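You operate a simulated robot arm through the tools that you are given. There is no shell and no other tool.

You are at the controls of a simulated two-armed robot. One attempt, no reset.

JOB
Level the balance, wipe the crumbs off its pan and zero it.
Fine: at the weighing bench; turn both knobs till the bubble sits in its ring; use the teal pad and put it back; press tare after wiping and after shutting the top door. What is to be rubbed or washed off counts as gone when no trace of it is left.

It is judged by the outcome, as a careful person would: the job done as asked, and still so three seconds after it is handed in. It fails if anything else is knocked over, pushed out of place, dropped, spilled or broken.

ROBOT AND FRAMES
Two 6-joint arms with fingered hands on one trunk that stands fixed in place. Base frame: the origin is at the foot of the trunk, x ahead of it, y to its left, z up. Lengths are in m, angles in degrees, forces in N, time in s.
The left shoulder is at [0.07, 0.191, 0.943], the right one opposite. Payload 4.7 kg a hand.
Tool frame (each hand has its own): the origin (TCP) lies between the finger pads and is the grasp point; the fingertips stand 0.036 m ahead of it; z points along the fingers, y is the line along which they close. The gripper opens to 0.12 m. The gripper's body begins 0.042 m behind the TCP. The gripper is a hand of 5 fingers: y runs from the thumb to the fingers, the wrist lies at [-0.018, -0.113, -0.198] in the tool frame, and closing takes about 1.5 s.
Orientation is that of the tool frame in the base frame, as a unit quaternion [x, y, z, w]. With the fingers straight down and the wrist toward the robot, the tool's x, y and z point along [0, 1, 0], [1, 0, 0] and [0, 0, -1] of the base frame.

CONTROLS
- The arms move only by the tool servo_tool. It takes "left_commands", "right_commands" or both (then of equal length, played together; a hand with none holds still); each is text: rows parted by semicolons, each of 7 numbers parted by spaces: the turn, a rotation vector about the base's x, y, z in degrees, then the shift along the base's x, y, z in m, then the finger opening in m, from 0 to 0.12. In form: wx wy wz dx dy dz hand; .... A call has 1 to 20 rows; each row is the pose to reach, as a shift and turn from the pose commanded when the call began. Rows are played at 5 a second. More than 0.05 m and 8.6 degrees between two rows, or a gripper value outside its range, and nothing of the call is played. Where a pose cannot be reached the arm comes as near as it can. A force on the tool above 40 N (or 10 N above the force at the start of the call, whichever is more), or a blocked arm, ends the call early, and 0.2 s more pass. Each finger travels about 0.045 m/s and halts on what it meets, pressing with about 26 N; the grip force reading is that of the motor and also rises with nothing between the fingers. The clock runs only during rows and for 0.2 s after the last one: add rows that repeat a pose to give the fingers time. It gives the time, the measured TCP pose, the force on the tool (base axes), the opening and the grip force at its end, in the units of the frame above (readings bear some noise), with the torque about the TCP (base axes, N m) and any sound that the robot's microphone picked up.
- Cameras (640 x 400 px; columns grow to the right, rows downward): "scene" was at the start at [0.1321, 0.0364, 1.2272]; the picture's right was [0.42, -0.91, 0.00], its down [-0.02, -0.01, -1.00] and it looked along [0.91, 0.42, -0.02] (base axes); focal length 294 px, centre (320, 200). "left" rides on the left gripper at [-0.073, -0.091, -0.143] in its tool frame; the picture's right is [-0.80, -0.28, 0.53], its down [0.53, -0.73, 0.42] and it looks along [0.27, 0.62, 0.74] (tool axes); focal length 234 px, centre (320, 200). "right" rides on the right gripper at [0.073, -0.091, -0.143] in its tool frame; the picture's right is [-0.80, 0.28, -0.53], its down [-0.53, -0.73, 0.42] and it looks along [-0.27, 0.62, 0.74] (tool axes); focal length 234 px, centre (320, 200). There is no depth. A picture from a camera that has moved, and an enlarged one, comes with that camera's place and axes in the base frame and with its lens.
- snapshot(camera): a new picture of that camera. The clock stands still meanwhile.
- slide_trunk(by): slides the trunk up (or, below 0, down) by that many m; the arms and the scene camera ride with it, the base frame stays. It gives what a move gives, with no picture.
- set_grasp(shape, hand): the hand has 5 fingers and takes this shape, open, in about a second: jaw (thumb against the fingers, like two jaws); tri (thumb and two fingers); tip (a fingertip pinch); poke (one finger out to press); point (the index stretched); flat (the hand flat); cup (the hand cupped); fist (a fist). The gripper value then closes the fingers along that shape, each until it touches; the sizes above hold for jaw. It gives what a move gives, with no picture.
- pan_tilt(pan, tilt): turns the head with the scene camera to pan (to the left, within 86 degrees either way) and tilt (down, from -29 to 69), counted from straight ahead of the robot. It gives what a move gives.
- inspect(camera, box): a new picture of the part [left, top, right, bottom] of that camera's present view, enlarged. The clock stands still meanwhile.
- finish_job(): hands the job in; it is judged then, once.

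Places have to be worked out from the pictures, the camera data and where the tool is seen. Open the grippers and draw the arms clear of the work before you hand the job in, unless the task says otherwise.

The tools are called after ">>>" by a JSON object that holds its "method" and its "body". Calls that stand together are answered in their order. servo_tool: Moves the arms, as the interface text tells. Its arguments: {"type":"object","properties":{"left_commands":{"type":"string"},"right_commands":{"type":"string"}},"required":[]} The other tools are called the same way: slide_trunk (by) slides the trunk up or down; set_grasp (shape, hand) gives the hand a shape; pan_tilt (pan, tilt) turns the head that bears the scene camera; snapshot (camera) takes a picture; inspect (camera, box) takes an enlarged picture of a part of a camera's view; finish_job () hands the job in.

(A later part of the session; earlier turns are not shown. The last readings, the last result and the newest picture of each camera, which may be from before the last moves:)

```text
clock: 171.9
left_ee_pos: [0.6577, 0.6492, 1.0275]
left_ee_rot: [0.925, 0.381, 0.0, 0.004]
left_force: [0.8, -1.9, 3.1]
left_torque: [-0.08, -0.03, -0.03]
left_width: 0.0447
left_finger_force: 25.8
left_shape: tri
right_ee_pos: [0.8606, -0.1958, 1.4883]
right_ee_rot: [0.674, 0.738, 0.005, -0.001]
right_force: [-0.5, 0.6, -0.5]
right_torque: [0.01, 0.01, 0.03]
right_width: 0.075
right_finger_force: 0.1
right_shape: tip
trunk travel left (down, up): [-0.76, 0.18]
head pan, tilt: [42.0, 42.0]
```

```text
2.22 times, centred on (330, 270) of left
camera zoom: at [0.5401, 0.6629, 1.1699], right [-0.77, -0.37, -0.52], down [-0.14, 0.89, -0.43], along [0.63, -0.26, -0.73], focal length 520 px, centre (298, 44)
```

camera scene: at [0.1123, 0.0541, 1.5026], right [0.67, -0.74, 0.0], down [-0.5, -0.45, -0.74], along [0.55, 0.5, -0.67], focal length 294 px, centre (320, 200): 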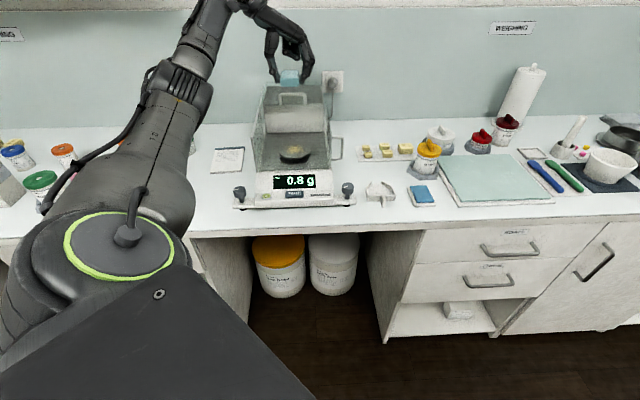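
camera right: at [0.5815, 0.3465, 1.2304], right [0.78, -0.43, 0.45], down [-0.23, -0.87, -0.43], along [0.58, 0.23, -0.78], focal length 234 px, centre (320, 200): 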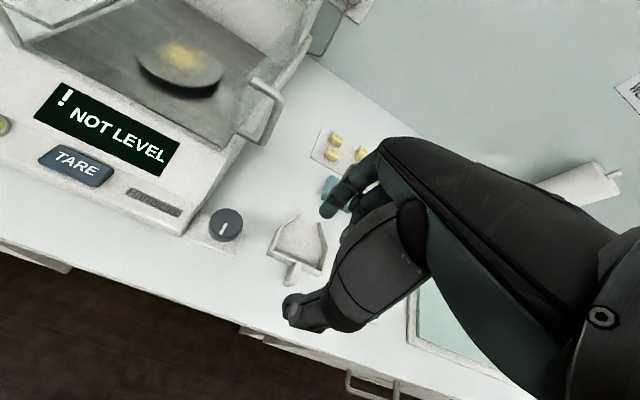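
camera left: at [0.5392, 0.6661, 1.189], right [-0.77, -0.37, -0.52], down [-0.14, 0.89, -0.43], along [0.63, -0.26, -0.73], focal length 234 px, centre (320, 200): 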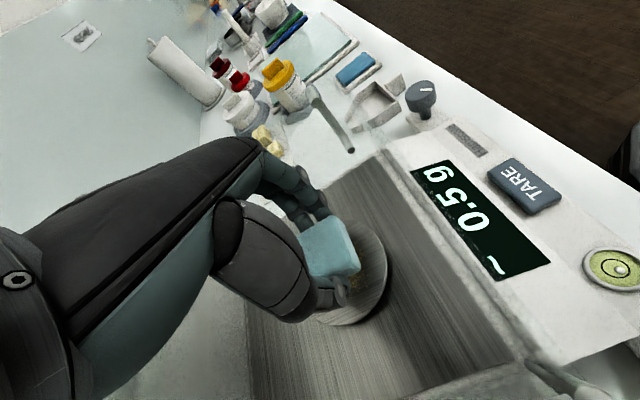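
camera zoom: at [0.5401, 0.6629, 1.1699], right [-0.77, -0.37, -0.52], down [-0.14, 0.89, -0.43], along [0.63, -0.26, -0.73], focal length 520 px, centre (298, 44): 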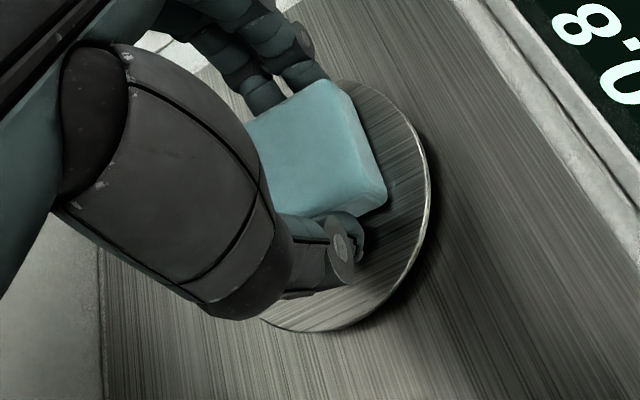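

The visible part of the pan is clean. I do more strokes toward the back and another overall pass.

>>> {"method": "servo_tool", "body": {"left_commands": "0 0 0 0.0085 0.0085 0 0.03; 0 0 0 0.0209 -0.0039 0 0.03; 0 0 0 0.0332 -0.0162 0 0.03; 0 0 0 0.0209 -0.0039 0 0.03; 0 0 0 0.0085 0.0085 0 0.03; 0 0 0 -0.0039 0.0209 0 0.03; 0 0 0 -0.0162 0.0332 0 0.03; 0 0 0 -0.0247 0.0247 0 0.03; 0 0 0 -0.0124 0.0124 0 0.03; 0 0 0 0 0 0 0.03; 0 0 0 0.0124 -0.0124 0 0.03; 0 0 0 0.0247 -0.0247 0 0.03; 0 0 0 0.0156 -0.0339 0 0.03; 0 0 0 -0.0092 -0.0092 0 0.03; 0 0 0 -0.0339 0.0156 0 0.03; 0 0 0 -0.0092 -0.0092 0 0.03; 0 0 0 0 0 0 0.03; 0 0 0 0 0 0.02 0.03; 0 0 0 0 0 0.05 0.03; 0 0 0 0 0 0.09 0.03"}}

>>> {"method": "servo_tool", "body": {"left_commands": "0 0 0 0 0 0.04 0.03; 0 0 0 0 0 0.08 0.03; 0 0 0 0 0 0.12 0.03; 0 0 0 0 0 0.13 0.03"}}

>>> {"method": "inspect", "body": {"camera": "left", "box": [280, 190, 540, 400]}}

>>> {"method": "inspect", "body": {"camera": "scene", "box": [255, 130, 335, 200]}}

```text
clock: 176.1
left_ee_pos: [0.6538, 0.6501, 1.1193]
left_ee_rot: [0.924, 0.382, 0.0, 0.003]
left_force: [1.1, 0.4, -0.7]
left_torque: [0.01, -0.02, -0.02]
left_width: 0.0445
left_finger_force: 25.6
left_shape: tri
right_ee_pos: [0.8565, -0.1969, 1.49]
right_ee_rot: [0.675, 0.738, 0.005, -0.001]
right_force: [-0.5, -0.3, 0.2]
right_torque: [-0.03, -0.01, 0.02]
right_width: 0.075
right_finger_force: 0.1
right_shape: tip
trunk travel left (down, up): [-0.76, 0.18]
head pan, tilt: [42.0, 42.0]
```

```text
clock: 177.1
left_ee_pos: [0.656, 0.6514, 1.2465]
left_ee_rot: [0.924, 0.382, -0.001, 0.003]
left_force: [-0.2, 0.2, -0.2]
left_torque: [0.0, -0.02, 0.04]
left_width: 0.0444
left_finger_force: 26.3
left_shape: tri
right_ee_pos: [0.8579, -0.1966, 1.4903]
right_ee_rot: [0.675, 0.738, 0.005, 0.0]
right_force: [0.0, 0.2, 0.1]
right_torque: [-0.03, 0.0, 0.02]
right_width: 0.0751
right_finger_force: 0.0
right_shape: tip
trunk travel left (down, up): [-0.76, 0.18]
head pan, tilt: [42.0, 42.0]
```

```text
1.90 times, centred on (410, 295) of left
camera zoom: at [0.5393, 0.6652, 1.3893], right [-0.77, -0.37, -0.52], down [-0.14, 0.89, -0.43], along [0.63, -0.26, -0.74], focal length 446 px, centre (149, 19)
```

zoom: 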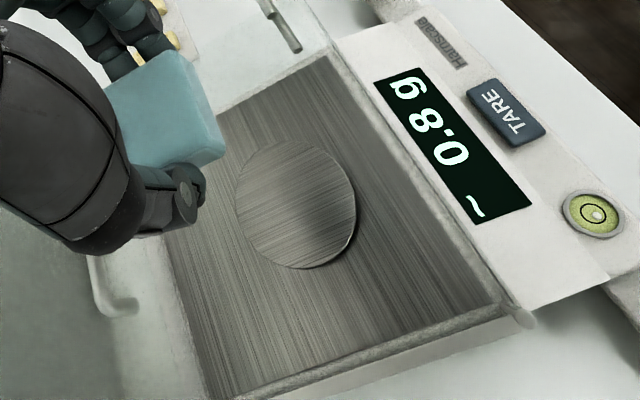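

```text
5.71 times, centred on (295, 165) of scene
camera zoom: at [0.1126, 0.0538, 1.5025], right [0.67, -0.74, 0.0], down [-0.5, -0.45, -0.74], along [0.55, 0.5, -0.67], focal length 1679 px, centre (463, 400)
```

zoom: 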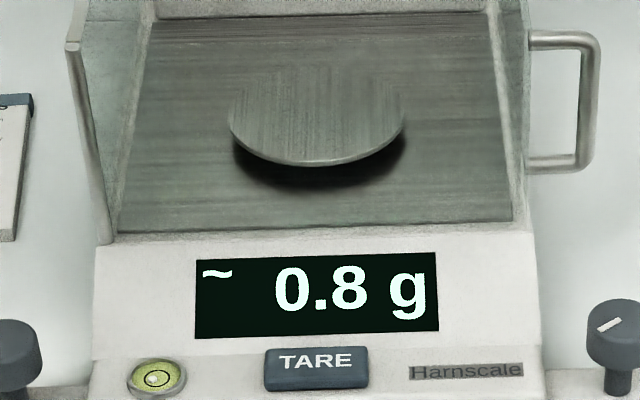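

The pan looks clean. I zoom in closely for any traces, and check floor around it and the bubble.

>>> {"method": "inspect", "body": {"camera": "left", "box": [360, 255, 440, 340]}}

>>> {"method": "inspect", "body": {"camera": "scene", "box": [278, 135, 310, 162]}}

>>> {"method": "inspect", "body": {"camera": "scene", "box": [262, 185, 292, 205]}}

```text
4.71 times, centred on (400, 298) of left
camera zoom: at [0.5393, 0.6652, 1.3893], right [-0.77, -0.37, -0.52], down [-0.14, 0.89, -0.43], along [0.63, -0.26, -0.74], focal length 1102 px, centre (-56, -259)
```

zoom: 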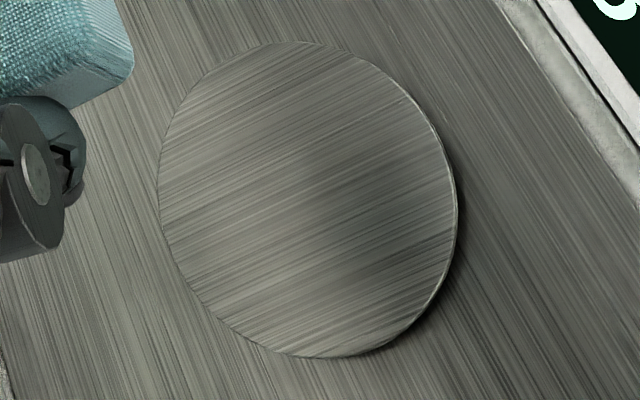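

```text
14.81 times, centred on (294, 148) of scene
camera zoom: at [0.1126, 0.0538, 1.5025], right [0.67, -0.74, 0.0], down [-0.5, -0.45, -0.74], along [0.55, 0.5, -0.67], focal length 4353 px, centre (705, 963)
```

zoom: 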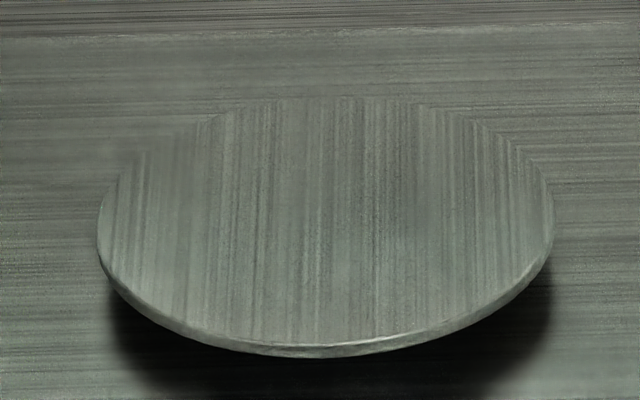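

```text
16.00 times, centred on (277, 195) of scene
camera zoom: at [0.1126, 0.0538, 1.5025], right [0.67, -0.74, 0.0], down [-0.5, -0.45, -0.74], along [0.55, 0.5, -0.67], focal length 4702 px, centre (1008, 280)
```

zoom: 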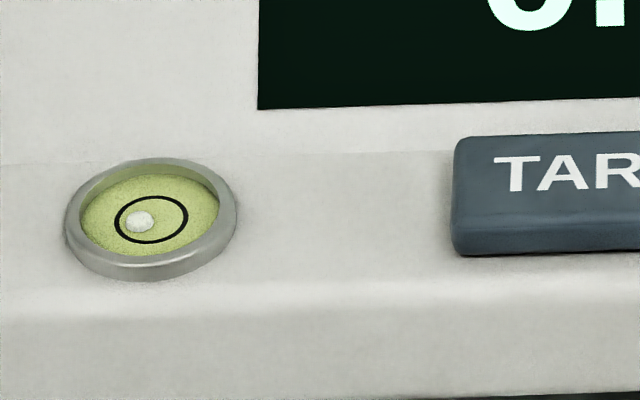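

No trace left and the bubble sits in the ring. I carry the pad back along the reverse path to above its original spot.

>>> {"method": "servo_tool", "body": {"left_commands": "0 0 7 0.012 -0.008 0 0.03; 0 0 14 0.027 -0.02 0 0.03; 0 0 21 0.047 -0.04 0 0.03; 0 0 28 0.065 -0.06 0 0.03; 0 0 35 0.083 -0.08 0 0.03; 0 0 42 0.101 -0.1 0 0.03; 0 0 49 0.119 -0.12 0 0.03; 0 0 56 0.137 -0.14 0 0.03; 0 0 63 0.155 -0.16 0 0.03; 0 0 70 0.172 -0.18 0 0.03; 0 0 77 0.188 -0.195 0 0.03; 0 0 84 0.203 -0.208 0 0.03; 0 0 90 0.215 -0.219 0 0.03; 0 0 90 0.215 -0.219 0 0.03"}}

>>> {"method": "servo_tool", "body": {"left_commands": "0 0 0 0 0 -0.04 0.03; 0 0 0 0 0 -0.08 0.03; 0 0 0 0 0 -0.12 0.03; 0 0 0 0 0 -0.16 0.03; 0 0 0 0 0 -0.2 0.03; 0 0 0 0 0 -0.24 0.03; 0 0 0 0 0 -0.27 0.03; 0 0 0 0 0 -0.287 0.03; 0 0 0 0 0 -0.287 0.03"}}

>>> {"method": "snapshot", "body": {"camera": "left"}}

>>> {"method": "inspect", "body": {"camera": "scene", "box": [340, 110, 460, 210]}}

```text
clock: 180.1
left_ee_pos: [0.87, 0.4331, 1.2479]
left_ee_rot: [0.382, 0.924, 0.002, 0.002]
left_force: [0.1, 0.0, -0.7]
left_torque: [-0.03, -0.01, 0.0]
left_width: 0.0444
left_finger_force: 26.2
left_shape: tri
right_ee_pos: [0.8582, -0.1936, 1.489]
right_ee_rot: [0.675, 0.738, 0.004, 0.0]
right_force: [0.0, -0.2, 0.9]
right_torque: [-0.01, 0.02, 0.02]
right_width: 0.0753
right_finger_force: 0.1
right_shape: tip
trunk travel left (down, up): [-0.76, 0.18]
head pan, tilt: [42.0, 42.0]
```

```text
clock: 182.1
left_ee_pos: [0.8723, 0.4315, 0.959]
left_ee_rot: [0.383, 0.924, 0.002, 0.002]
left_force: [0.6, -0.1, 0.2]
left_torque: [0.03, 0.0, -0.01]
left_width: 0.0444
left_finger_force: 26.1
left_shape: tri
right_ee_pos: [0.8575, -0.1955, 1.4911]
right_ee_rot: [0.675, 0.738, 0.005, -0.001]
right_force: [0.5, 0.1, 0.0]
right_torque: [-0.01, -0.05, 0.0]
right_width: 0.0751
right_finger_force: 0.1
right_shape: tip
trunk travel left (down, up): [-0.76, 0.18]
head pan, tilt: [42.0, 42.0]
```

```text
taken
camera left: at [0.8566, 0.3147, 1.1015], right [0.37, -0.77, -0.52], down [-0.89, -0.14, -0.43], along [0.26, 0.63, -0.74], focal length 234 px, centre (320, 200)
```

left: 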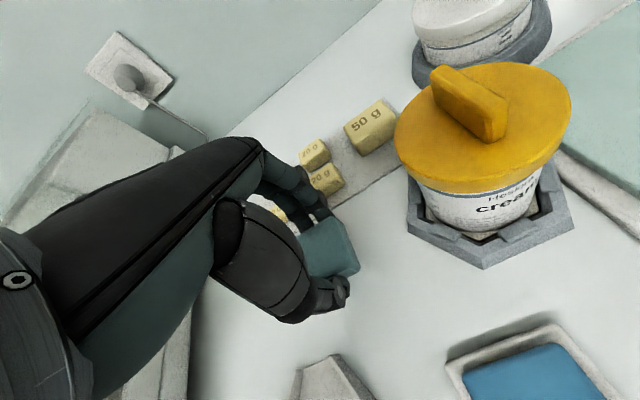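

```text
4.00 times, centred on (400, 160) of scene
camera zoom: at [0.1124, 0.0538, 1.5026], right [0.67, -0.74, 0.0], down [-0.5, -0.45, -0.74], along [0.55, 0.5, -0.67], focal length 1175 px, centre (0, 360)
```

zoom: 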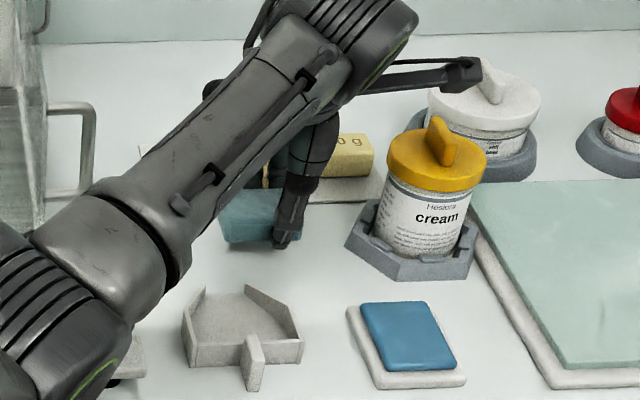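

Pad is 2 cm above its spot. I lower it to touch down and release.

>>> {"method": "servo_tool", "body": {"left_commands": "0 0 0 0 0 -0.01 0.03; 0 0 0 0 0 -0.016 0.03; 0 0 0 0 0 -0.02 0.03; 0 0 0 0 0 -0.02 0.03"}}

>>> {"method": "servo_tool", "body": {"left_commands": "0 0 0 0 0 0 0.04; 0 0 0 0 0 0 0.05; 0 0 0 0 0 0 0.06; 0 0 0 0 0 0 0.07; 0 0 0 0 0 0 0.07; 0 0 0 0 0 0.02 0.07; 0 0 0 0 0 0.06 0.07; 0 0 0 0 0 0.1 0.07; 0 0 0 0 0 0.14 0.07; 0 0 0 0 0 0.18 0.07; 0 0 0 0 0 0.22 0.07; 0 0 0 0 0 0.24 0.07"}}

>>> {"method": "inspect", "body": {"camera": "left", "box": [330, 230, 450, 330]}}

>>> {"method": "inspect", "body": {"camera": "scene", "box": [340, 130, 460, 210]}}

```text
clock: 183.1
left_ee_pos: [0.8709, 0.4323, 0.9393]
left_ee_rot: [0.383, 0.924, 0.002, 0.003]
left_force: [-0.5, 0.4, 0.5]
left_torque: [-0.02, -0.01, 0.01]
left_width: 0.0443
left_finger_force: 26.3
left_shape: tri
right_ee_pos: [0.8566, -0.1954, 1.4902]
right_ee_rot: [0.675, 0.738, 0.004, 0.0]
right_force: [-0.4, 0.0, -0.1]
right_torque: [-0.02, 0.02, 0.0]
right_width: 0.075
right_finger_force: 0.1
right_shape: tip
trunk travel left (down, up): [-0.76, 0.18]
head pan, tilt: [42.0, 42.0]
```

```text
clock: 185.7
left_ee_pos: [0.8684, 0.4323, 1.1782]
left_ee_rot: [0.384, 0.924, 0.002, 0.001]
left_force: [0.1, -0.5, -0.1]
left_torque: [-0.01, -0.03, -0.01]
left_width: 0.0695
left_finger_force: 0.0
left_shape: tri
right_ee_pos: [0.8586, -0.1956, 1.49]
right_ee_rot: [0.674, 0.738, 0.005, 0.0]
right_force: [0.7, 0.6, 0.8]
right_torque: [-0.01, -0.05, 0.0]
right_width: 0.0752
right_finger_force: 0.0
right_shape: tip
trunk travel left (down, up): [-0.76, 0.18]
head pan, tilt: [42.0, 42.0]
```

```text
4.00 times, centred on (390, 280) of left
camera zoom: at [0.8532, 0.3151, 1.3224], right [0.37, -0.77, -0.52], down [-0.89, -0.14, -0.43], along [0.26, 0.63, -0.74], focal length 937 px, centre (40, -120)
```

zoom: 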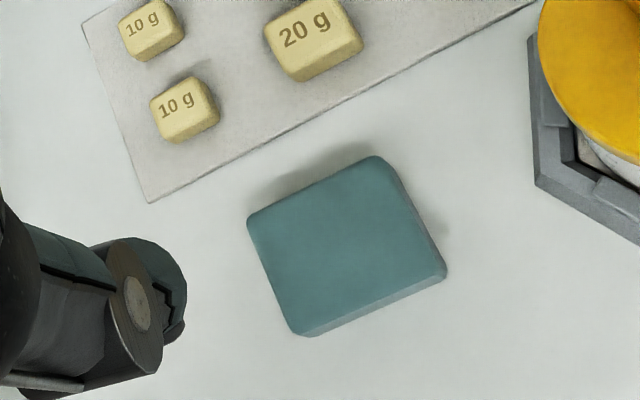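

```text
5.00 times, centred on (400, 170) of scene
camera zoom: at [0.1122, 0.0536, 1.5026], right [0.67, -0.74, 0.0], down [-0.5, -0.45, -0.74], along [0.55, 0.5, -0.67], focal length 1469 px, centre (-80, 350)
```

zoom: 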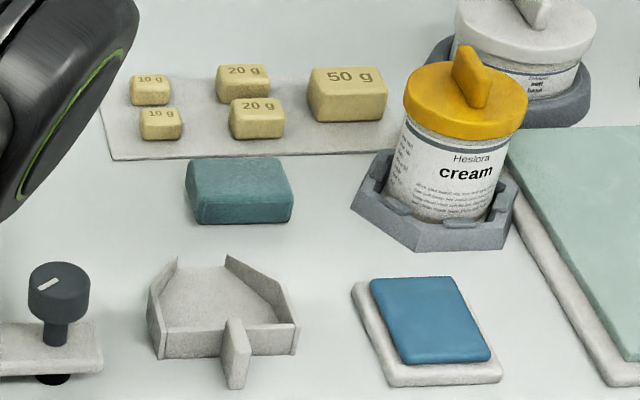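

Pad is back in place within a couple of mm. Next the top door: its handle bar is near b≈1.04 (x=y≈0.735), z≈1.13, door plate top ≈1.096. I raise the trunk slightly, set a thumb–index cage, and look at the handle from nearby.

>>> {"method": "slide_trunk", "body": {"by": 0.067}}

>>> {"method": "set_grasp", "body": {"hand": "left", "shape": "tip"}}

>>> {"method": "servo_tool", "body": {"left_commands": "0 0 -4 -0.015 0.03 0 0.08; 0 0 -8 -0.03 0.06 0 0.07; 0 0 -12 -0.045 0.09 0 0.06; 0 0 -16 -0.06 0.12 0 0.06; 0 0 -20 -0.07 0.15 0 0.06; 0 0 -24 -0.08 0.18 0 0.06; 0 0 -28 -0.09 0.21 0 0.06; 0 0 -32 -0.1 0.235 0 0.06; 0 0 -36 -0.11 0.26 0 0.06; 0 0 -40 -0.12 0.28 0 0.06; 0 0 -40 -0.12 0.28 0 0.06"}}

>>> {"method": "snapshot", "body": {"camera": "left"}}

>>> {"method": "snapshot", "body": {"camera": "scene"}}

```text
clock: 186.8
left_ee_pos: [0.869, 0.4318, 1.2461]
left_ee_rot: [0.383, 0.924, 0.001, 0.002]
left_force: [0.0, 0.1, 0.3]
left_torque: [0.0, 0.02, -0.01]
left_width: 0.0697
left_finger_force: 0.0
left_shape: tri
right_ee_pos: [0.8583, -0.1961, 1.5566]
right_ee_rot: [0.675, 0.738, 0.005, 0.0]
right_force: [-0.3, 0.4, -0.6]
right_torque: [0.01, 0.0, 0.03]
right_width: 0.0752
right_finger_force: 0.0
right_shape: tip
trunk travel left (down, up): [-0.827, 0.113]
head pan, tilt: [42.0, 42.0]
```

```text
clock: 187.7
left_ee_pos: [0.8692, 0.4319, 1.2469]
left_ee_rot: [0.383, 0.924, 0.002, 0.003]
left_force: [0.9, -0.2, -0.7]
left_torque: [0.0, 0.02, -0.04]
left_width: 0.1198
left_finger_force: 0.1
left_shape: tip
right_ee_pos: [0.8584, -0.1963, 1.5559]
right_ee_rot: [0.675, 0.738, 0.005, 0.0]
right_force: [-0.8, 0.3, 0.1]
right_torque: [0.02, 0.0, -0.01]
right_width: 0.0752
right_finger_force: 0.1
right_shape: tip
trunk travel left (down, up): [-0.827, 0.113]
head pan, tilt: [42.0, 42.0]
```

```text
clock: 190.1
left_ee_pos: [0.7483, 0.7153, 1.2472]
left_ee_rot: [0.676, 0.737, 0.001, 0.002]
left_force: [0.0, -0.7, -0.1]
left_torque: [0.04, 0.02, 0.02]
left_width: 0.0606
left_finger_force: 0.0
left_shape: tip
right_ee_pos: [0.8583, -0.1962, 1.557]
right_ee_rot: [0.676, 0.737, 0.005, -0.001]
right_force: [-0.8, 0.4, -0.1]
right_torque: [-0.01, -0.02, 0.04]
right_width: 0.0749
right_finger_force: 0.0
right_shape: tip
trunk travel left (down, up): [-0.827, 0.113]
head pan, tilt: [42.0, 42.0]
```

```text
taken
camera left: at [0.6622, 0.6341, 1.3891], right [-0.21, -0.83, -0.52], down [-0.77, 0.47, -0.43], along [0.6, 0.32, -0.74], focal length 234 px, centre (320, 200)
```

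left: 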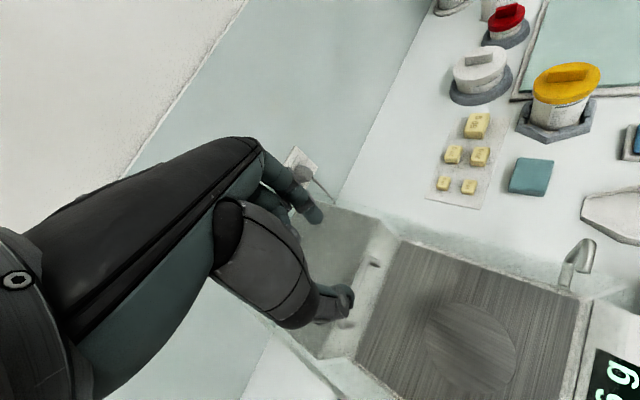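

```text
taken
camera scene: at [0.1127, 0.0537, 1.5695], right [0.67, -0.74, 0.0], down [-0.5, -0.45, -0.74], along [0.55, 0.5, -0.67], focal length 294 px, centre (320, 200)
```

scene: 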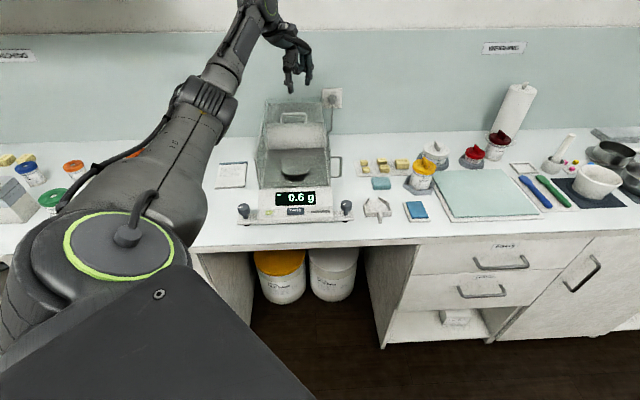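

I zoom in on the handle relative to the fingers.

>>> {"method": "inspect", "body": {"camera": "left", "box": [280, 190, 440, 350]}}

>>> {"method": "inspect", "body": {"camera": "scene", "box": [245, 40, 345, 170]}}

```text
2.50 times, centred on (360, 270) of left
camera zoom: at [0.6622, 0.6341, 1.3891], right [-0.21, -0.83, -0.52], down [-0.77, 0.47, -0.43], along [0.6, 0.32, -0.74], focal length 585 px, centre (220, 25)
```

zoom: 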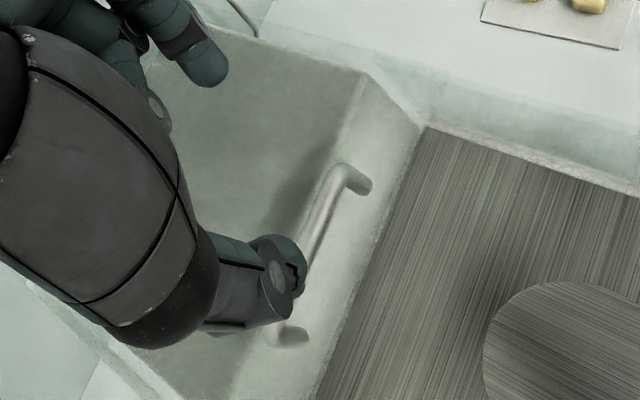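

```text
3.08 times, centred on (295, 105) of scene
camera zoom: at [0.1127, 0.0537, 1.5695], right [0.67, -0.74, 0.0], down [-0.5, -0.45, -0.74], along [0.55, 0.5, -0.67], focal length 904 px, centre (397, 492)
```

zoom: 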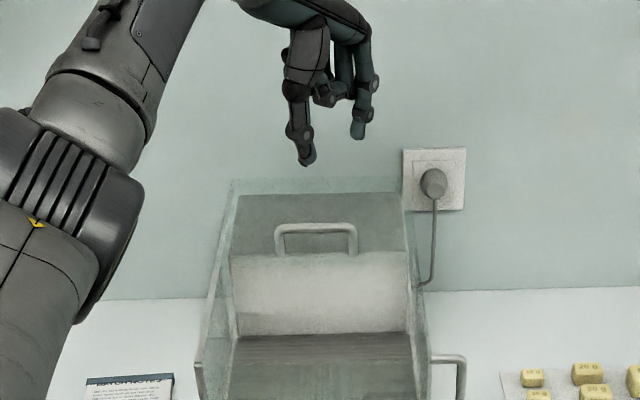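

The bar centre is at (0.736,0.739), b≈1.043. I position the cage over it and descend so the tips reach z≈1.107.

>>> {"method": "servo_tool", "body": {"left_commands": "0 0 0 -0.006 0.012 -0.015 0.06; 0 0 0 -0.012 0.023 -0.03 0.06; 0 0 0 -0.012 0.023 -0.06 0.06; 0 0 0 -0.012 0.023 -0.08 0.06; 0 0 0 -0.012 0.023 -0.08 0.06"}}

>>> {"method": "inspect", "body": {"camera": "left", "box": [240, 180, 400, 340]}}

>>> {"method": "inspect", "body": {"camera": "scene", "box": [245, 40, 345, 170]}}

```text
clock: 191.2
left_ee_pos: [0.7361, 0.7364, 1.1654]
left_ee_rot: [0.677, 0.736, 0.001, 0.003]
left_force: [-1.2, 0.1, -0.4]
left_torque: [-0.02, -0.01, -0.02]
left_width: 0.0604
left_finger_force: 0.2
left_shape: tip
right_ee_pos: [0.8576, -0.1956, 1.5572]
right_ee_rot: [0.675, 0.738, 0.006, 0.0]
right_force: [-0.3, 0.3, -1.1]
right_torque: [0.0, 0.01, 0.03]
right_width: 0.075
right_finger_force: 0.0
right_shape: tip
trunk travel left (down, up): [-0.827, 0.113]
head pan, tilt: [42.0, 42.0]
```

```text
2.50 times, centred on (320, 260) of left
camera zoom: at [0.6496, 0.6559, 1.3088], right [-0.21, -0.83, -0.52], down [-0.77, 0.47, -0.43], along [0.6, 0.32, -0.73], focal length 585 px, centre (320, 50)
```

zoom: 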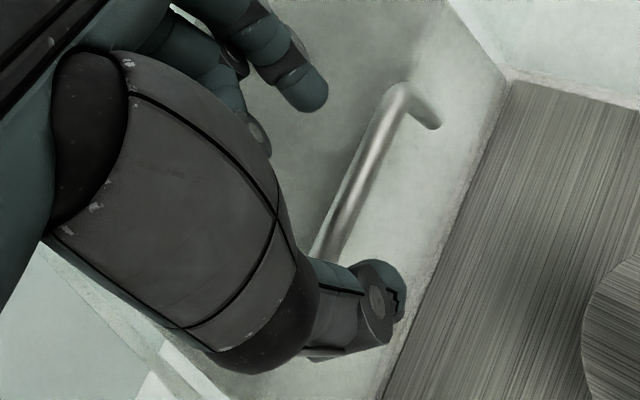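

```text
3.08 times, centred on (295, 105) of scene
camera zoom: at [0.112, 0.0538, 1.5696], right [0.67, -0.74, 0.0], down [-0.5, -0.45, -0.74], along [0.55, 0.5, -0.67], focal length 904 px, centre (397, 492)
```

zoom: 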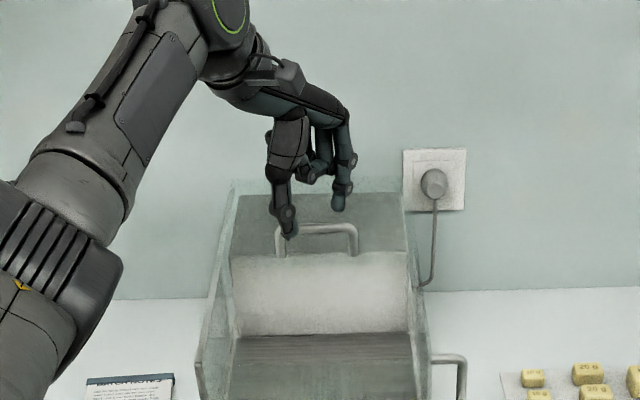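

Index is behind the bar and the thumb in front. I lower 22 mm more and pull toward the front by 8 cm along −b.

>>> {"method": "servo_tool", "body": {"left_commands": "0 0 0 0 0 -0.012 0.06; 0 0 0 0 0 -0.022 0.06; 0 0 0 0 0 -0.022 0.06"}}

>>> {"method": "servo_tool", "body": {"left_commands": "0 0 0 -0.007 -0.007 0 0.06; 0 0 0 -0.014 -0.014 0 0.06; 0 0 0 -0.021 -0.021 0 0.06; 0 0 0 -0.028 -0.028 0 0.06; 0 0 0 -0.035 -0.035 0 0.06; 0 0 0 -0.042 -0.042 0 0.06; 0 0 0 -0.049 -0.049 0 0.06; 0 0 0 -0.056 -0.056 0 0.06; 0 0 0 -0.056 -0.056 0 0.06"}}

>>> {"method": "inspect", "body": {"camera": "scene", "box": [245, 60, 345, 190]}}

>>> {"method": "inspect", "body": {"camera": "left", "box": [240, 180, 400, 340]}}

```text
clock: 192.1
left_ee_pos: [0.7369, 0.7354, 1.1443]
left_ee_rot: [0.676, 0.736, 0.001, 0.003]
left_force: [0.5, 0.0, 0.4]
left_torque: [-0.01, -0.01, 0.03]
left_width: 0.0603
left_finger_force: 0.1
left_shape: tip
right_ee_pos: [0.8578, -0.1957, 1.5573]
right_ee_rot: [0.675, 0.737, 0.005, 0.0]
right_force: [-0.1, -0.1, -0.6]
right_torque: [0.01, 0.01, -0.03]
right_width: 0.0749
right_finger_force: 0.0
right_shape: tip
trunk travel left (down, up): [-0.827, 0.113]
head pan, tilt: [42.0, 42.0]
```

```text
clock: 194.1
left_ee_pos: [0.6789, 0.6805, 1.1436]
left_ee_rot: [0.677, 0.736, 0.001, 0.003]
left_force: [0.2, 0.0, 0.2]
left_torque: [0.01, -0.02, 0.04]
left_width: 0.0607
left_finger_force: 0.1
left_shape: tip
right_ee_pos: [0.8582, -0.1952, 1.5565]
right_ee_rot: [0.675, 0.738, 0.004, -0.001]
right_force: [-0.7, -0.1, -0.9]
right_torque: [0.01, -0.01, 0.01]
right_width: 0.075
right_finger_force: 0.0
right_shape: tip
trunk travel left (down, up): [-0.827, 0.113]
head pan, tilt: [42.0, 42.0]
```

```text
3.08 times, centred on (295, 125) of scene
camera zoom: at [0.1128, 0.054, 1.5695], right [0.67, -0.74, 0.0], down [-0.5, -0.45, -0.74], along [0.55, 0.5, -0.67], focal length 904 px, centre (397, 431)
```

zoom: 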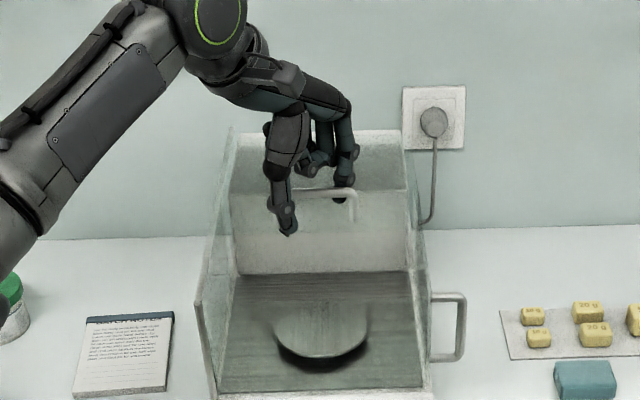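

```text
2.50 times, centred on (320, 260) of left
camera zoom: at [0.5943, 0.5997, 1.2859], right [-0.21, -0.83, -0.52], down [-0.77, 0.47, -0.43], along [0.6, 0.32, -0.74], focal length 585 px, centre (320, 50)
```

zoom: 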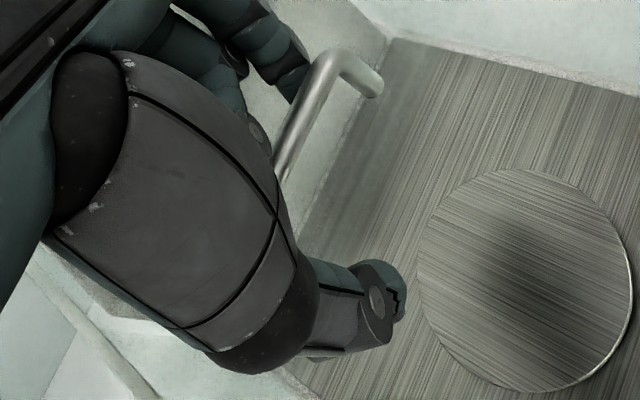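

The door slides freely with the index. I keep pulling while yawing gradually to −20 to stay in reach.

>>> {"method": "servo_tool", "body": {"left_commands": "0 0 -2.5 -0.0057 -0.0057 0 0.06; 0 0 -5 -0.0113 -0.0113 0 0.06; 0 0 -7.5 -0.017 -0.017 0 0.06; 0 0 -10 -0.0226 -0.0226 0 0.06; 0 0 -12.5 -0.0283 -0.0283 0 0.06; 0 0 -15 -0.034 -0.034 0 0.06; 0 0 -15 -0.034 -0.034 0 0.06"}}

>>> {"method": "inspect", "body": {"camera": "scene", "box": [245, 60, 345, 190]}}

>>> {"method": "snapshot", "body": {"camera": "left"}}

```text
clock: 195.7
left_ee_pos: [0.6457, 0.6457, 1.1436]
left_ee_rot: [0.767, 0.642, 0.0, 0.003]
left_force: [0.6, 0.4, -0.1]
left_torque: [0.01, -0.01, -0.02]
left_width: 0.0603
left_finger_force: 0.0
left_shape: tip
right_ee_pos: [0.8568, -0.1949, 1.5567]
right_ee_rot: [0.675, 0.738, 0.005, 0.0]
right_force: [0.2, 0.6, -0.4]
right_torque: [0.0, -0.01, 0.01]
right_width: 0.0752
right_finger_force: 0.2
right_shape: tip
trunk travel left (down, up): [-0.827, 0.113]
head pan, tilt: [42.0, 42.0]
```

```text
3.08 times, centred on (295, 125) of scene
camera zoom: at [0.1125, 0.0541, 1.5695], right [0.67, -0.74, 0.0], down [-0.5, -0.45, -0.74], along [0.55, 0.5, -0.67], focal length 904 px, centre (397, 431)
```

zoom: 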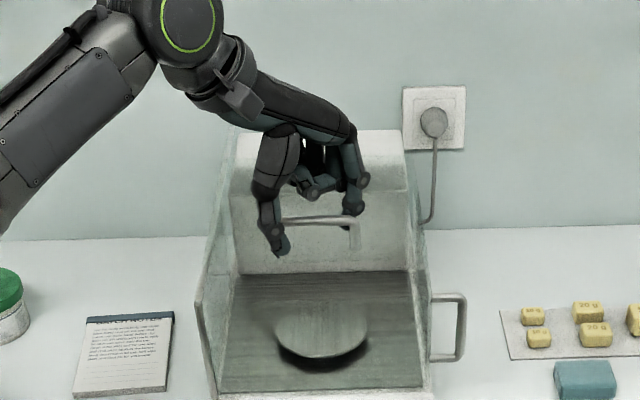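

```text
taken
camera left: at [0.5417, 0.589, 1.2864], right [-0.41, -0.74, -0.52], down [-0.63, 0.65, -0.43], along [0.66, 0.15, -0.74], focal length 234 px, centre (320, 200)
```

left: 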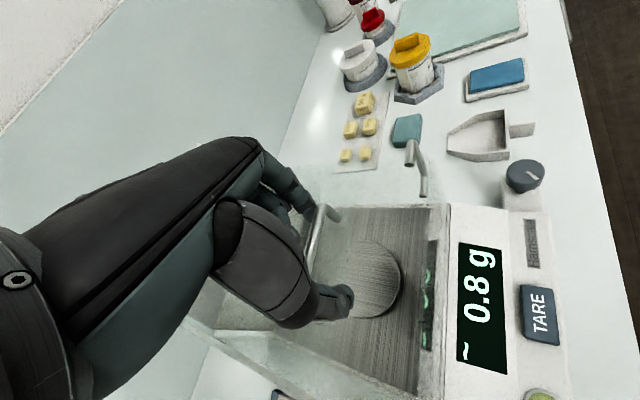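

Still sliding freely. I continue the pull in small steps toward the front stop.

>>> {"method": "servo_tool", "body": {"left_commands": "0 0 -2.5 -0.0057 -0.0057 0 0.06; 0 0 -5 -0.0113 -0.0113 0 0.06; 0 0 -7.5 -0.017 -0.017 0 0.06; 0 0 -10 -0.0226 -0.0226 0 0.06; 0 0 -10 -0.0226 -0.0226 0 0.06"}}

>>> {"method": "inspect", "body": {"camera": "scene", "box": [245, 60, 345, 190]}}

>>> {"method": "inspect", "body": {"camera": "left", "box": [200, 180, 500, 400]}}

```text
clock: 196.8
left_ee_pos: [0.6229, 0.6218, 1.1437]
left_ee_rot: [0.82, 0.572, 0.0, 0.003]
left_force: [0.1, 0.6, -0.7]
left_torque: [0.01, 0.01, 0.0]
left_width: 0.0603
left_finger_force: 0.0
left_shape: tip
right_ee_pos: [0.8573, -0.1961, 1.556]
right_ee_rot: [0.675, 0.737, 0.005, 0.0]
right_force: [0.3, -0.5, -0.2]
right_torque: [-0.03, 0.03, 0.01]
right_width: 0.075
right_finger_force: 0.0
right_shape: tip
trunk travel left (down, up): [-0.827, 0.113]
head pan, tilt: [42.0, 42.0]
```

```text
3.08 times, centred on (295, 125) of scene
camera zoom: at [0.1126, 0.0541, 1.5695], right [0.67, -0.74, 0.0], down [-0.5, -0.45, -0.74], along [0.55, 0.5, -0.67], focal length 904 px, centre (397, 431)
```

zoom: 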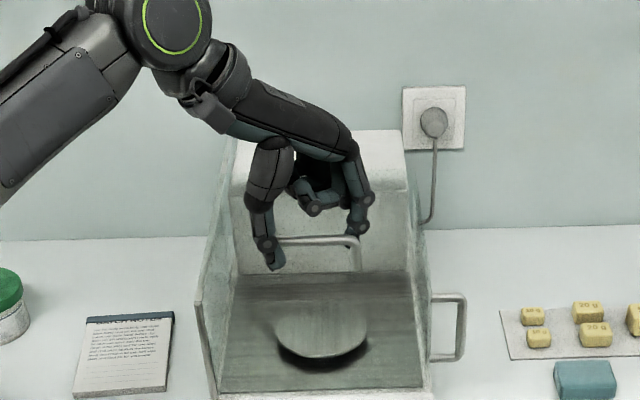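

```text
1.82 times, centred on (350, 290) of left
camera zoom: at [0.5119, 0.5857, 1.2872], right [-0.54, -0.66, -0.52], down [-0.5, 0.75, -0.43], along [0.68, 0.03, -0.74], focal length 426 px, centre (266, 36)
```

zoom: 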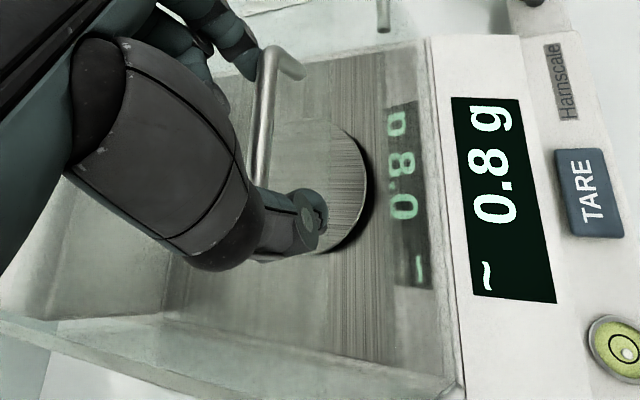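

Bar is now near b≈0.88 and still free. I pull another 12 mm and check for the stop.

>>> {"method": "servo_tool", "body": {"left_commands": "0 0 -1 -0.0035 -0.0035 0 0.06; 0 0 -2 -0.007 -0.007 0 0.06; 0 0 -3 -0.0095 -0.0095 0 0.06; 0 0 -3 -0.0095 -0.0095 0 0.06"}}

>>> {"method": "inspect", "body": {"camera": "scene", "box": [245, 90, 345, 190]}}

>>> {"method": "inspect", "body": {"camera": "left", "box": [200, 180, 500, 400]}}

```text
clock: 197.8
left_ee_pos: [0.6136, 0.6122, 1.1447]
left_ee_rot: [0.834, 0.551, 0.0, 0.003]
left_force: [0.7, -0.3, -0.7]
left_torque: [0.02, -0.04, 0.0]
left_width: 0.0602
left_finger_force: 0.1
left_shape: tip
right_ee_pos: [0.8572, -0.1957, 1.5573]
right_ee_rot: [0.675, 0.738, 0.005, 0.0]
right_force: [0.8, -0.3, 0.2]
right_torque: [0.0, 0.04, 0.0]
right_width: 0.075
right_finger_force: 0.0
right_shape: tip
trunk travel left (down, up): [-0.827, 0.113]
head pan, tilt: [42.0, 42.0]
```

```text
4.00 times, centred on (295, 140) of scene
camera zoom: at [0.1124, 0.0541, 1.5696], right [0.67, -0.74, 0.0], down [-0.5, -0.45, -0.74], along [0.55, 0.5, -0.67], focal length 1175 px, centre (420, 440)
```

zoom: 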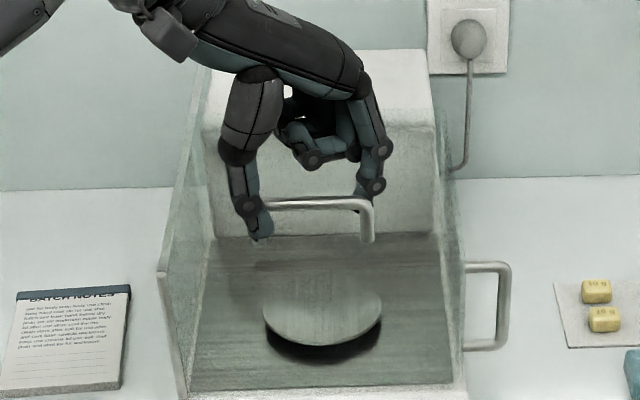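

```text
1.82 times, centred on (350, 290) of left
camera zoom: at [0.5005, 0.5822, 1.2871], right [-0.57, -0.63, -0.52], down [-0.46, 0.77, -0.43], along [0.68, 0.0, -0.74], focal length 426 px, centre (266, 36)
```

zoom: 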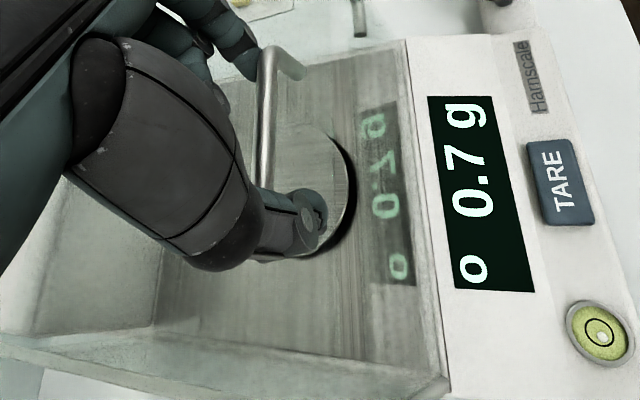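

The display now shows a stable "o 0.7 g", suggesting the door is (nearly) shut. I pull a bit more to feel the end stop.

>>> {"method": "servo_tool", "body": {"left_commands": "0 0 -2 -0.003 -0.003 0 0.06; 0 0 -4 -0.006 -0.006 0 0.06; 0 0 -6 -0.009 -0.009 0 0.06; 0 0 -6 -0.009 -0.009 0 0.06"}}

>>> {"method": "inspect", "body": {"camera": "scene", "box": [245, 90, 345, 190]}}

>>> {"method": "inspect", "body": {"camera": "left", "box": [200, 180, 500, 400]}}

```text
clock: 198.8
left_ee_pos: [0.6047, 0.6032, 1.1453]
left_ee_rot: [0.862, 0.507, 0.0, 0.003]
left_force: [1.7, 3.4, 0.6]
left_torque: [0.14, -0.06, 0.29]
left_width: 0.0606
left_finger_force: 0.0
left_shape: tip
right_ee_pos: [0.8577, -0.1951, 1.5583]
right_ee_rot: [0.675, 0.738, 0.004, 0.001]
right_force: [0.1, -0.3, 0.3]
right_torque: [-0.02, -0.01, 0.01]
right_width: 0.0752
right_finger_force: 0.1
right_shape: tip
trunk travel left (down, up): [-0.827, 0.113]
head pan, tilt: [42.0, 42.0]
```

```text
4.00 times, centred on (295, 140) of scene
camera zoom: at [0.1126, 0.0548, 1.5695], right [0.67, -0.74, 0.0], down [-0.5, -0.45, -0.74], along [0.55, 0.5, -0.67], focal length 1175 px, centre (420, 440)
```

zoom: 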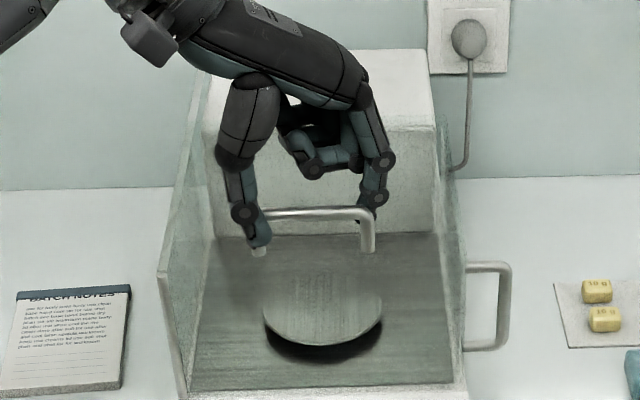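

```text
1.82 times, centred on (350, 290) of left
camera zoom: at [0.4892, 0.5852, 1.287], right [-0.63, -0.57, -0.52], down [-0.38, 0.82, -0.43], along [0.67, -0.07, -0.74], focal length 426 px, centre (266, 36)
```

zoom: 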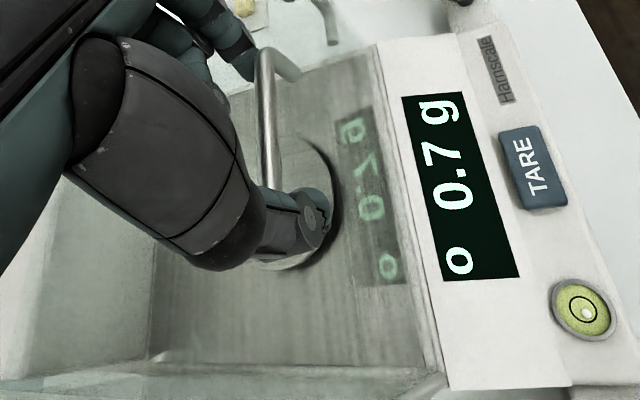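

Resistance of ~4 N now – the end stop. I back off slightly, raise the hand clear and inspect the door.

>>> {"method": "servo_tool", "body": {"left_commands": "0 0 0 0.004 0.004 0 0.06; 0 0 0 0.004 0.004 0.02 0.06; 0 0 0 0.004 0.004 0.05 0.06; 0 0 0 0.004 0.004 0.09 0.06; 0 0 0 0.014 0.014 0.13 0.06; 0 0 0 0.034 0.034 0.16 0.06; 0 0 0 0.06 0.06 0.17 0.06; 0 0 0 0.085 0.085 0.17 0.06; 0 0 0 0.085 0.085 0.17 0.06"}}

>>> {"method": "snapshot", "body": {"camera": "left"}}

>>> {"method": "inspect", "body": {"camera": "scene", "box": [235, 90, 355, 220]}}

```text
clock: 200.8
left_ee_pos: [0.6886, 0.6886, 1.314]
left_ee_rot: [0.862, 0.506, 0.0, 0.002]
left_force: [0.1, 0.7, 0.0]
left_torque: [-0.01, -0.02, 0.03]
left_width: 0.0602
left_finger_force: 0.1
left_shape: tip
right_ee_pos: [0.8578, -0.1945, 1.5574]
right_ee_rot: [0.675, 0.738, 0.005, 0.0]
right_force: [-0.2, 0.3, -0.5]
right_torque: [0.01, 0.0, -0.01]
right_width: 0.0752
right_finger_force: 0.0
right_shape: tip
trunk travel left (down, up): [-0.827, 0.113]
head pan, tilt: [42.0, 42.0]
```

```text
taken
camera left: at [0.5725, 0.6696, 1.4568], right [-0.63, -0.57, -0.52], down [-0.38, 0.82, -0.43], along [0.67, -0.07, -0.73], focal length 234 px, centre (320, 200)
```

left: 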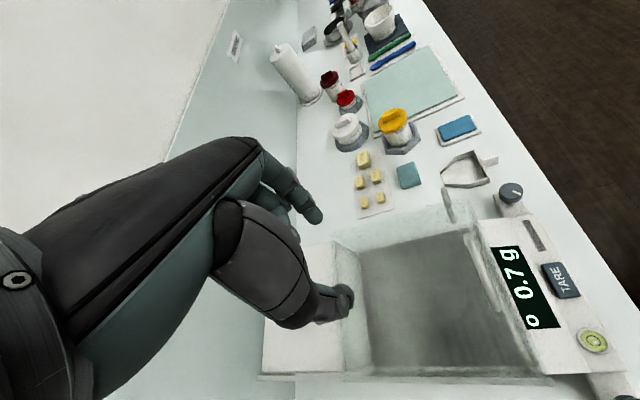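

```text
3.08 times, centred on (295, 155) of scene
camera zoom: at [0.1118, 0.0539, 1.5696], right [0.67, -0.74, 0.0], down [-0.5, -0.45, -0.74], along [0.55, 0.5, -0.67], focal length 904 px, centre (397, 338)
```

zoom: 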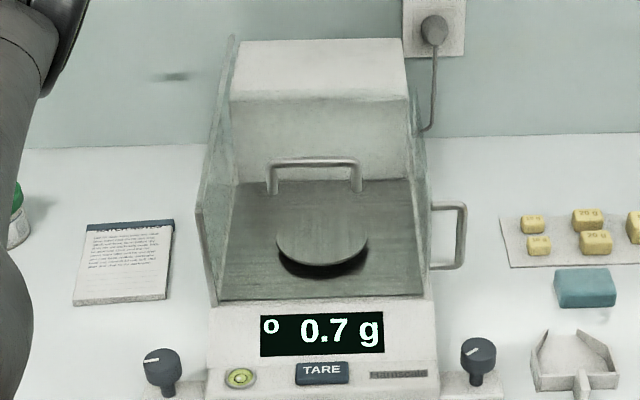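

The door has left the rear housing and the handle is now near the front. I zoom in to verify there's no gap at the front edge.

>>> {"method": "inspect", "body": {"camera": "scene", "box": [255, 120, 315, 165]}}

>>> {"method": "inspect", "body": {"camera": "scene", "box": [285, 120, 345, 165]}}

>>> {"method": "inspect", "body": {"camera": "left", "box": [400, 190, 560, 310]}}

```text
8.89 times, centred on (285, 142) of scene
camera zoom: at [0.1118, 0.0539, 1.5696], right [0.67, -0.74, 0.0], down [-0.5, -0.45, -0.74], along [0.55, 0.5, -0.67], focal length 2612 px, centre (631, 711)
```

zoom: 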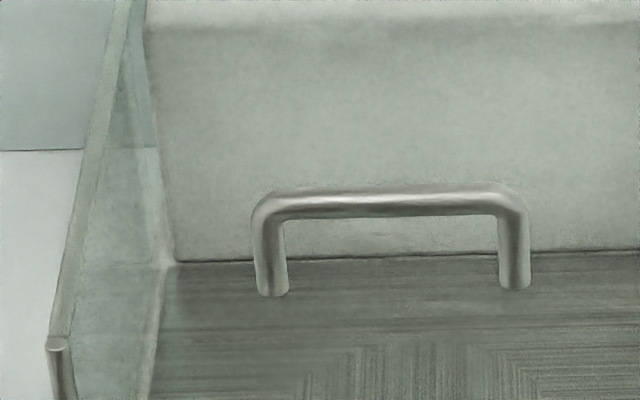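

```text
8.89 times, centred on (315, 142) of scene
camera zoom: at [0.1118, 0.0539, 1.5696], right [0.67, -0.74, 0.0], down [-0.5, -0.45, -0.74], along [0.55, 0.5, -0.67], focal length 2612 px, centre (364, 711)
```

zoom: 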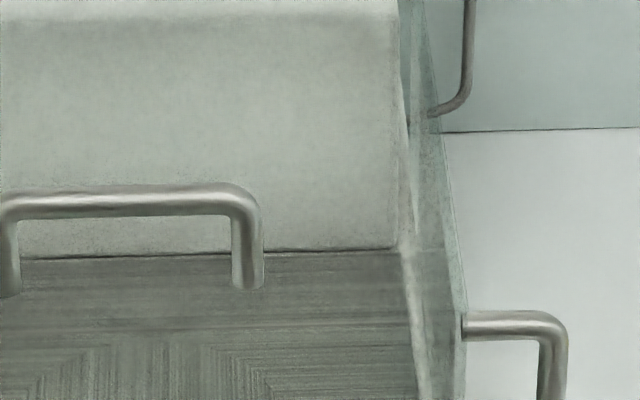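

```text
3.33 times, centred on (480, 250) of left
camera zoom: at [0.5725, 0.6696, 1.4568], right [-0.63, -0.57, -0.52], down [-0.38, 0.82, -0.43], along [0.67, -0.07, -0.73], focal length 781 px, centre (-213, 33)
```

zoom: 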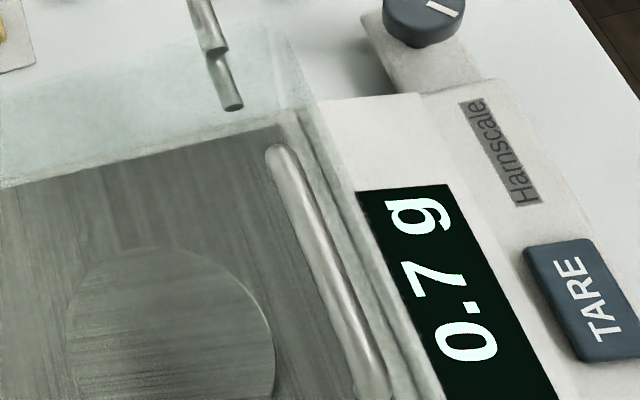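

It looks closed; to be sure I push the bar once more from behind with closed fingertips until the resistance rises.

>>> {"method": "servo_tool", "body": {"left_commands": "0 0 0 -0.015 -0.015 -0.01 0.03; 0 0 0 -0.03 -0.03 -0.04 0.01; 0 0 0 -0.04 -0.04 -0.08 0; 0 0 0 -0.04 -0.04 -0.12 0; 0 0 0 -0.04 -0.04 -0.15 0; 0 0 0 -0.04 -0.04 -0.168 0; 0 0 0 -0.04 -0.04 -0.168 0"}}

>>> {"method": "inspect", "body": {"camera": "scene", "box": [245, 90, 345, 190]}}

>>> {"method": "snapshot", "body": {"camera": "left"}}

```text
clock: 202.4
left_ee_pos: [0.6484, 0.6492, 1.1453]
left_ee_rot: [0.862, 0.507, 0.0, 0.003]
left_force: [0.0, -0.7, 0.5]
left_torque: [-0.01, -0.01, 0.02]
left_width: 0.0001
left_finger_force: 25.9
left_shape: tip
right_ee_pos: [0.8575, -0.1952, 1.5583]
right_ee_rot: [0.675, 0.738, 0.006, 0.0]
right_force: [-0.7, 0.2, 0.2]
right_torque: [0.0, 0.01, 0.0]
right_width: 0.075
right_finger_force: 0.1
right_shape: tip
trunk travel left (down, up): [-0.827, 0.113]
head pan, tilt: [42.0, 42.0]
```

```text
4.00 times, centred on (295, 140) of scene
camera zoom: at [0.1126, 0.0538, 1.5696], right [0.67, -0.74, 0.0], down [-0.5, -0.45, -0.74], along [0.55, 0.5, -0.67], focal length 1175 px, centre (420, 440)
```

zoom: 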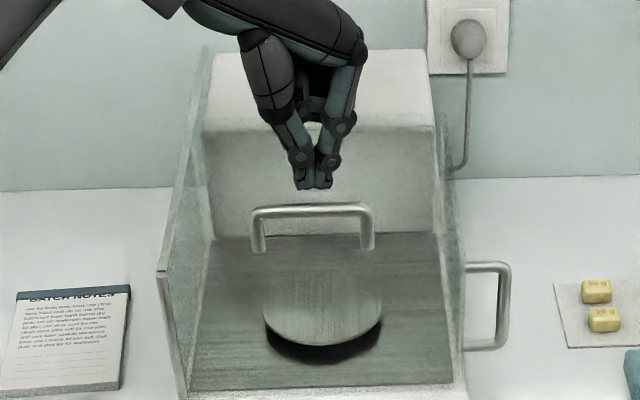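

```text
taken
camera left: at [0.5323, 0.6304, 1.289], right [-0.63, -0.57, -0.52], down [-0.38, 0.82, -0.43], along [0.67, -0.07, -0.74], focal length 234 px, centre (320, 200)
```

left: 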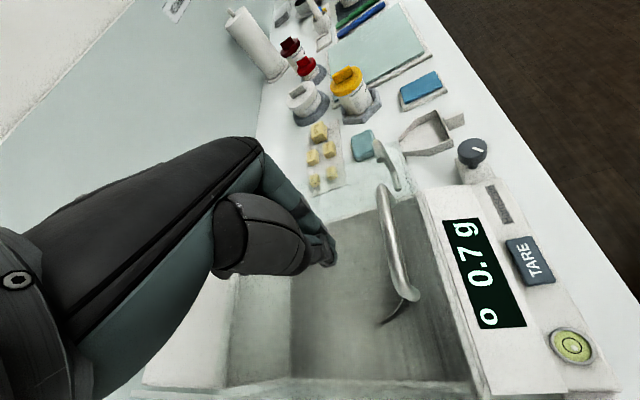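

Tips are behind the bar with ~4–5 cm gap. I advance toward the front until contact.

>>> {"method": "servo_tool", "body": {"left_commands": "0 0 0 -0.01 -0.01 0 0; 0 0 0 -0.018 -0.018 0 0; 0 0 0 -0.023 -0.023 0 0; 0 0 0 -0.026 -0.026 0 0; 0 0 0 -0.026 -0.026 0 0"}}

>>> {"method": "inspect", "body": {"camera": "left", "box": [270, 180, 430, 320]}}

```text
clock: 203.7
left_ee_pos: [0.6248, 0.6235, 1.1461]
left_ee_rot: [0.862, 0.508, 0.0, 0.003]
left_force: [0.4, -0.9, 0.6]
left_torque: [-0.01, -0.01, 0.0]
left_width: 0.0001
left_finger_force: 26.1
left_shape: tip
right_ee_pos: [0.8581, -0.1947, 1.5564]
right_ee_rot: [0.675, 0.738, 0.004, 0.0]
right_force: [-1.2, 0.0, 0.1]
right_torque: [0.01, 0.01, 0.01]
right_width: 0.0752
right_finger_force: 0.0
right_shape: tip
trunk travel left (down, up): [-0.827, 0.113]
head pan, tilt: [42.0, 42.0]
```

```text
2.86 times, centred on (350, 250) of left
camera zoom: at [0.5079, 0.6046, 1.2888], right [-0.63, -0.57, -0.52], down [-0.38, 0.82, -0.43], along [0.67, -0.07, -0.73], focal length 669 px, centre (234, 57)
```

zoom: 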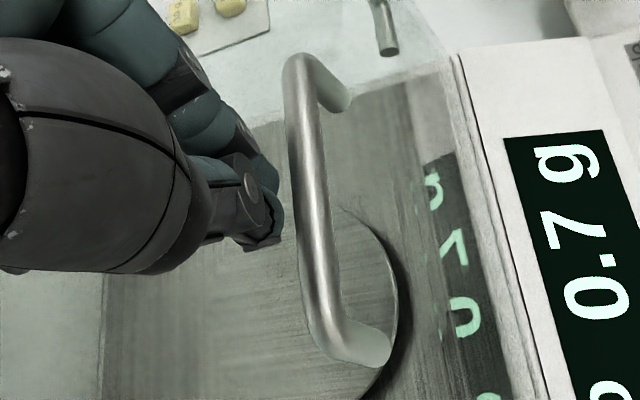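

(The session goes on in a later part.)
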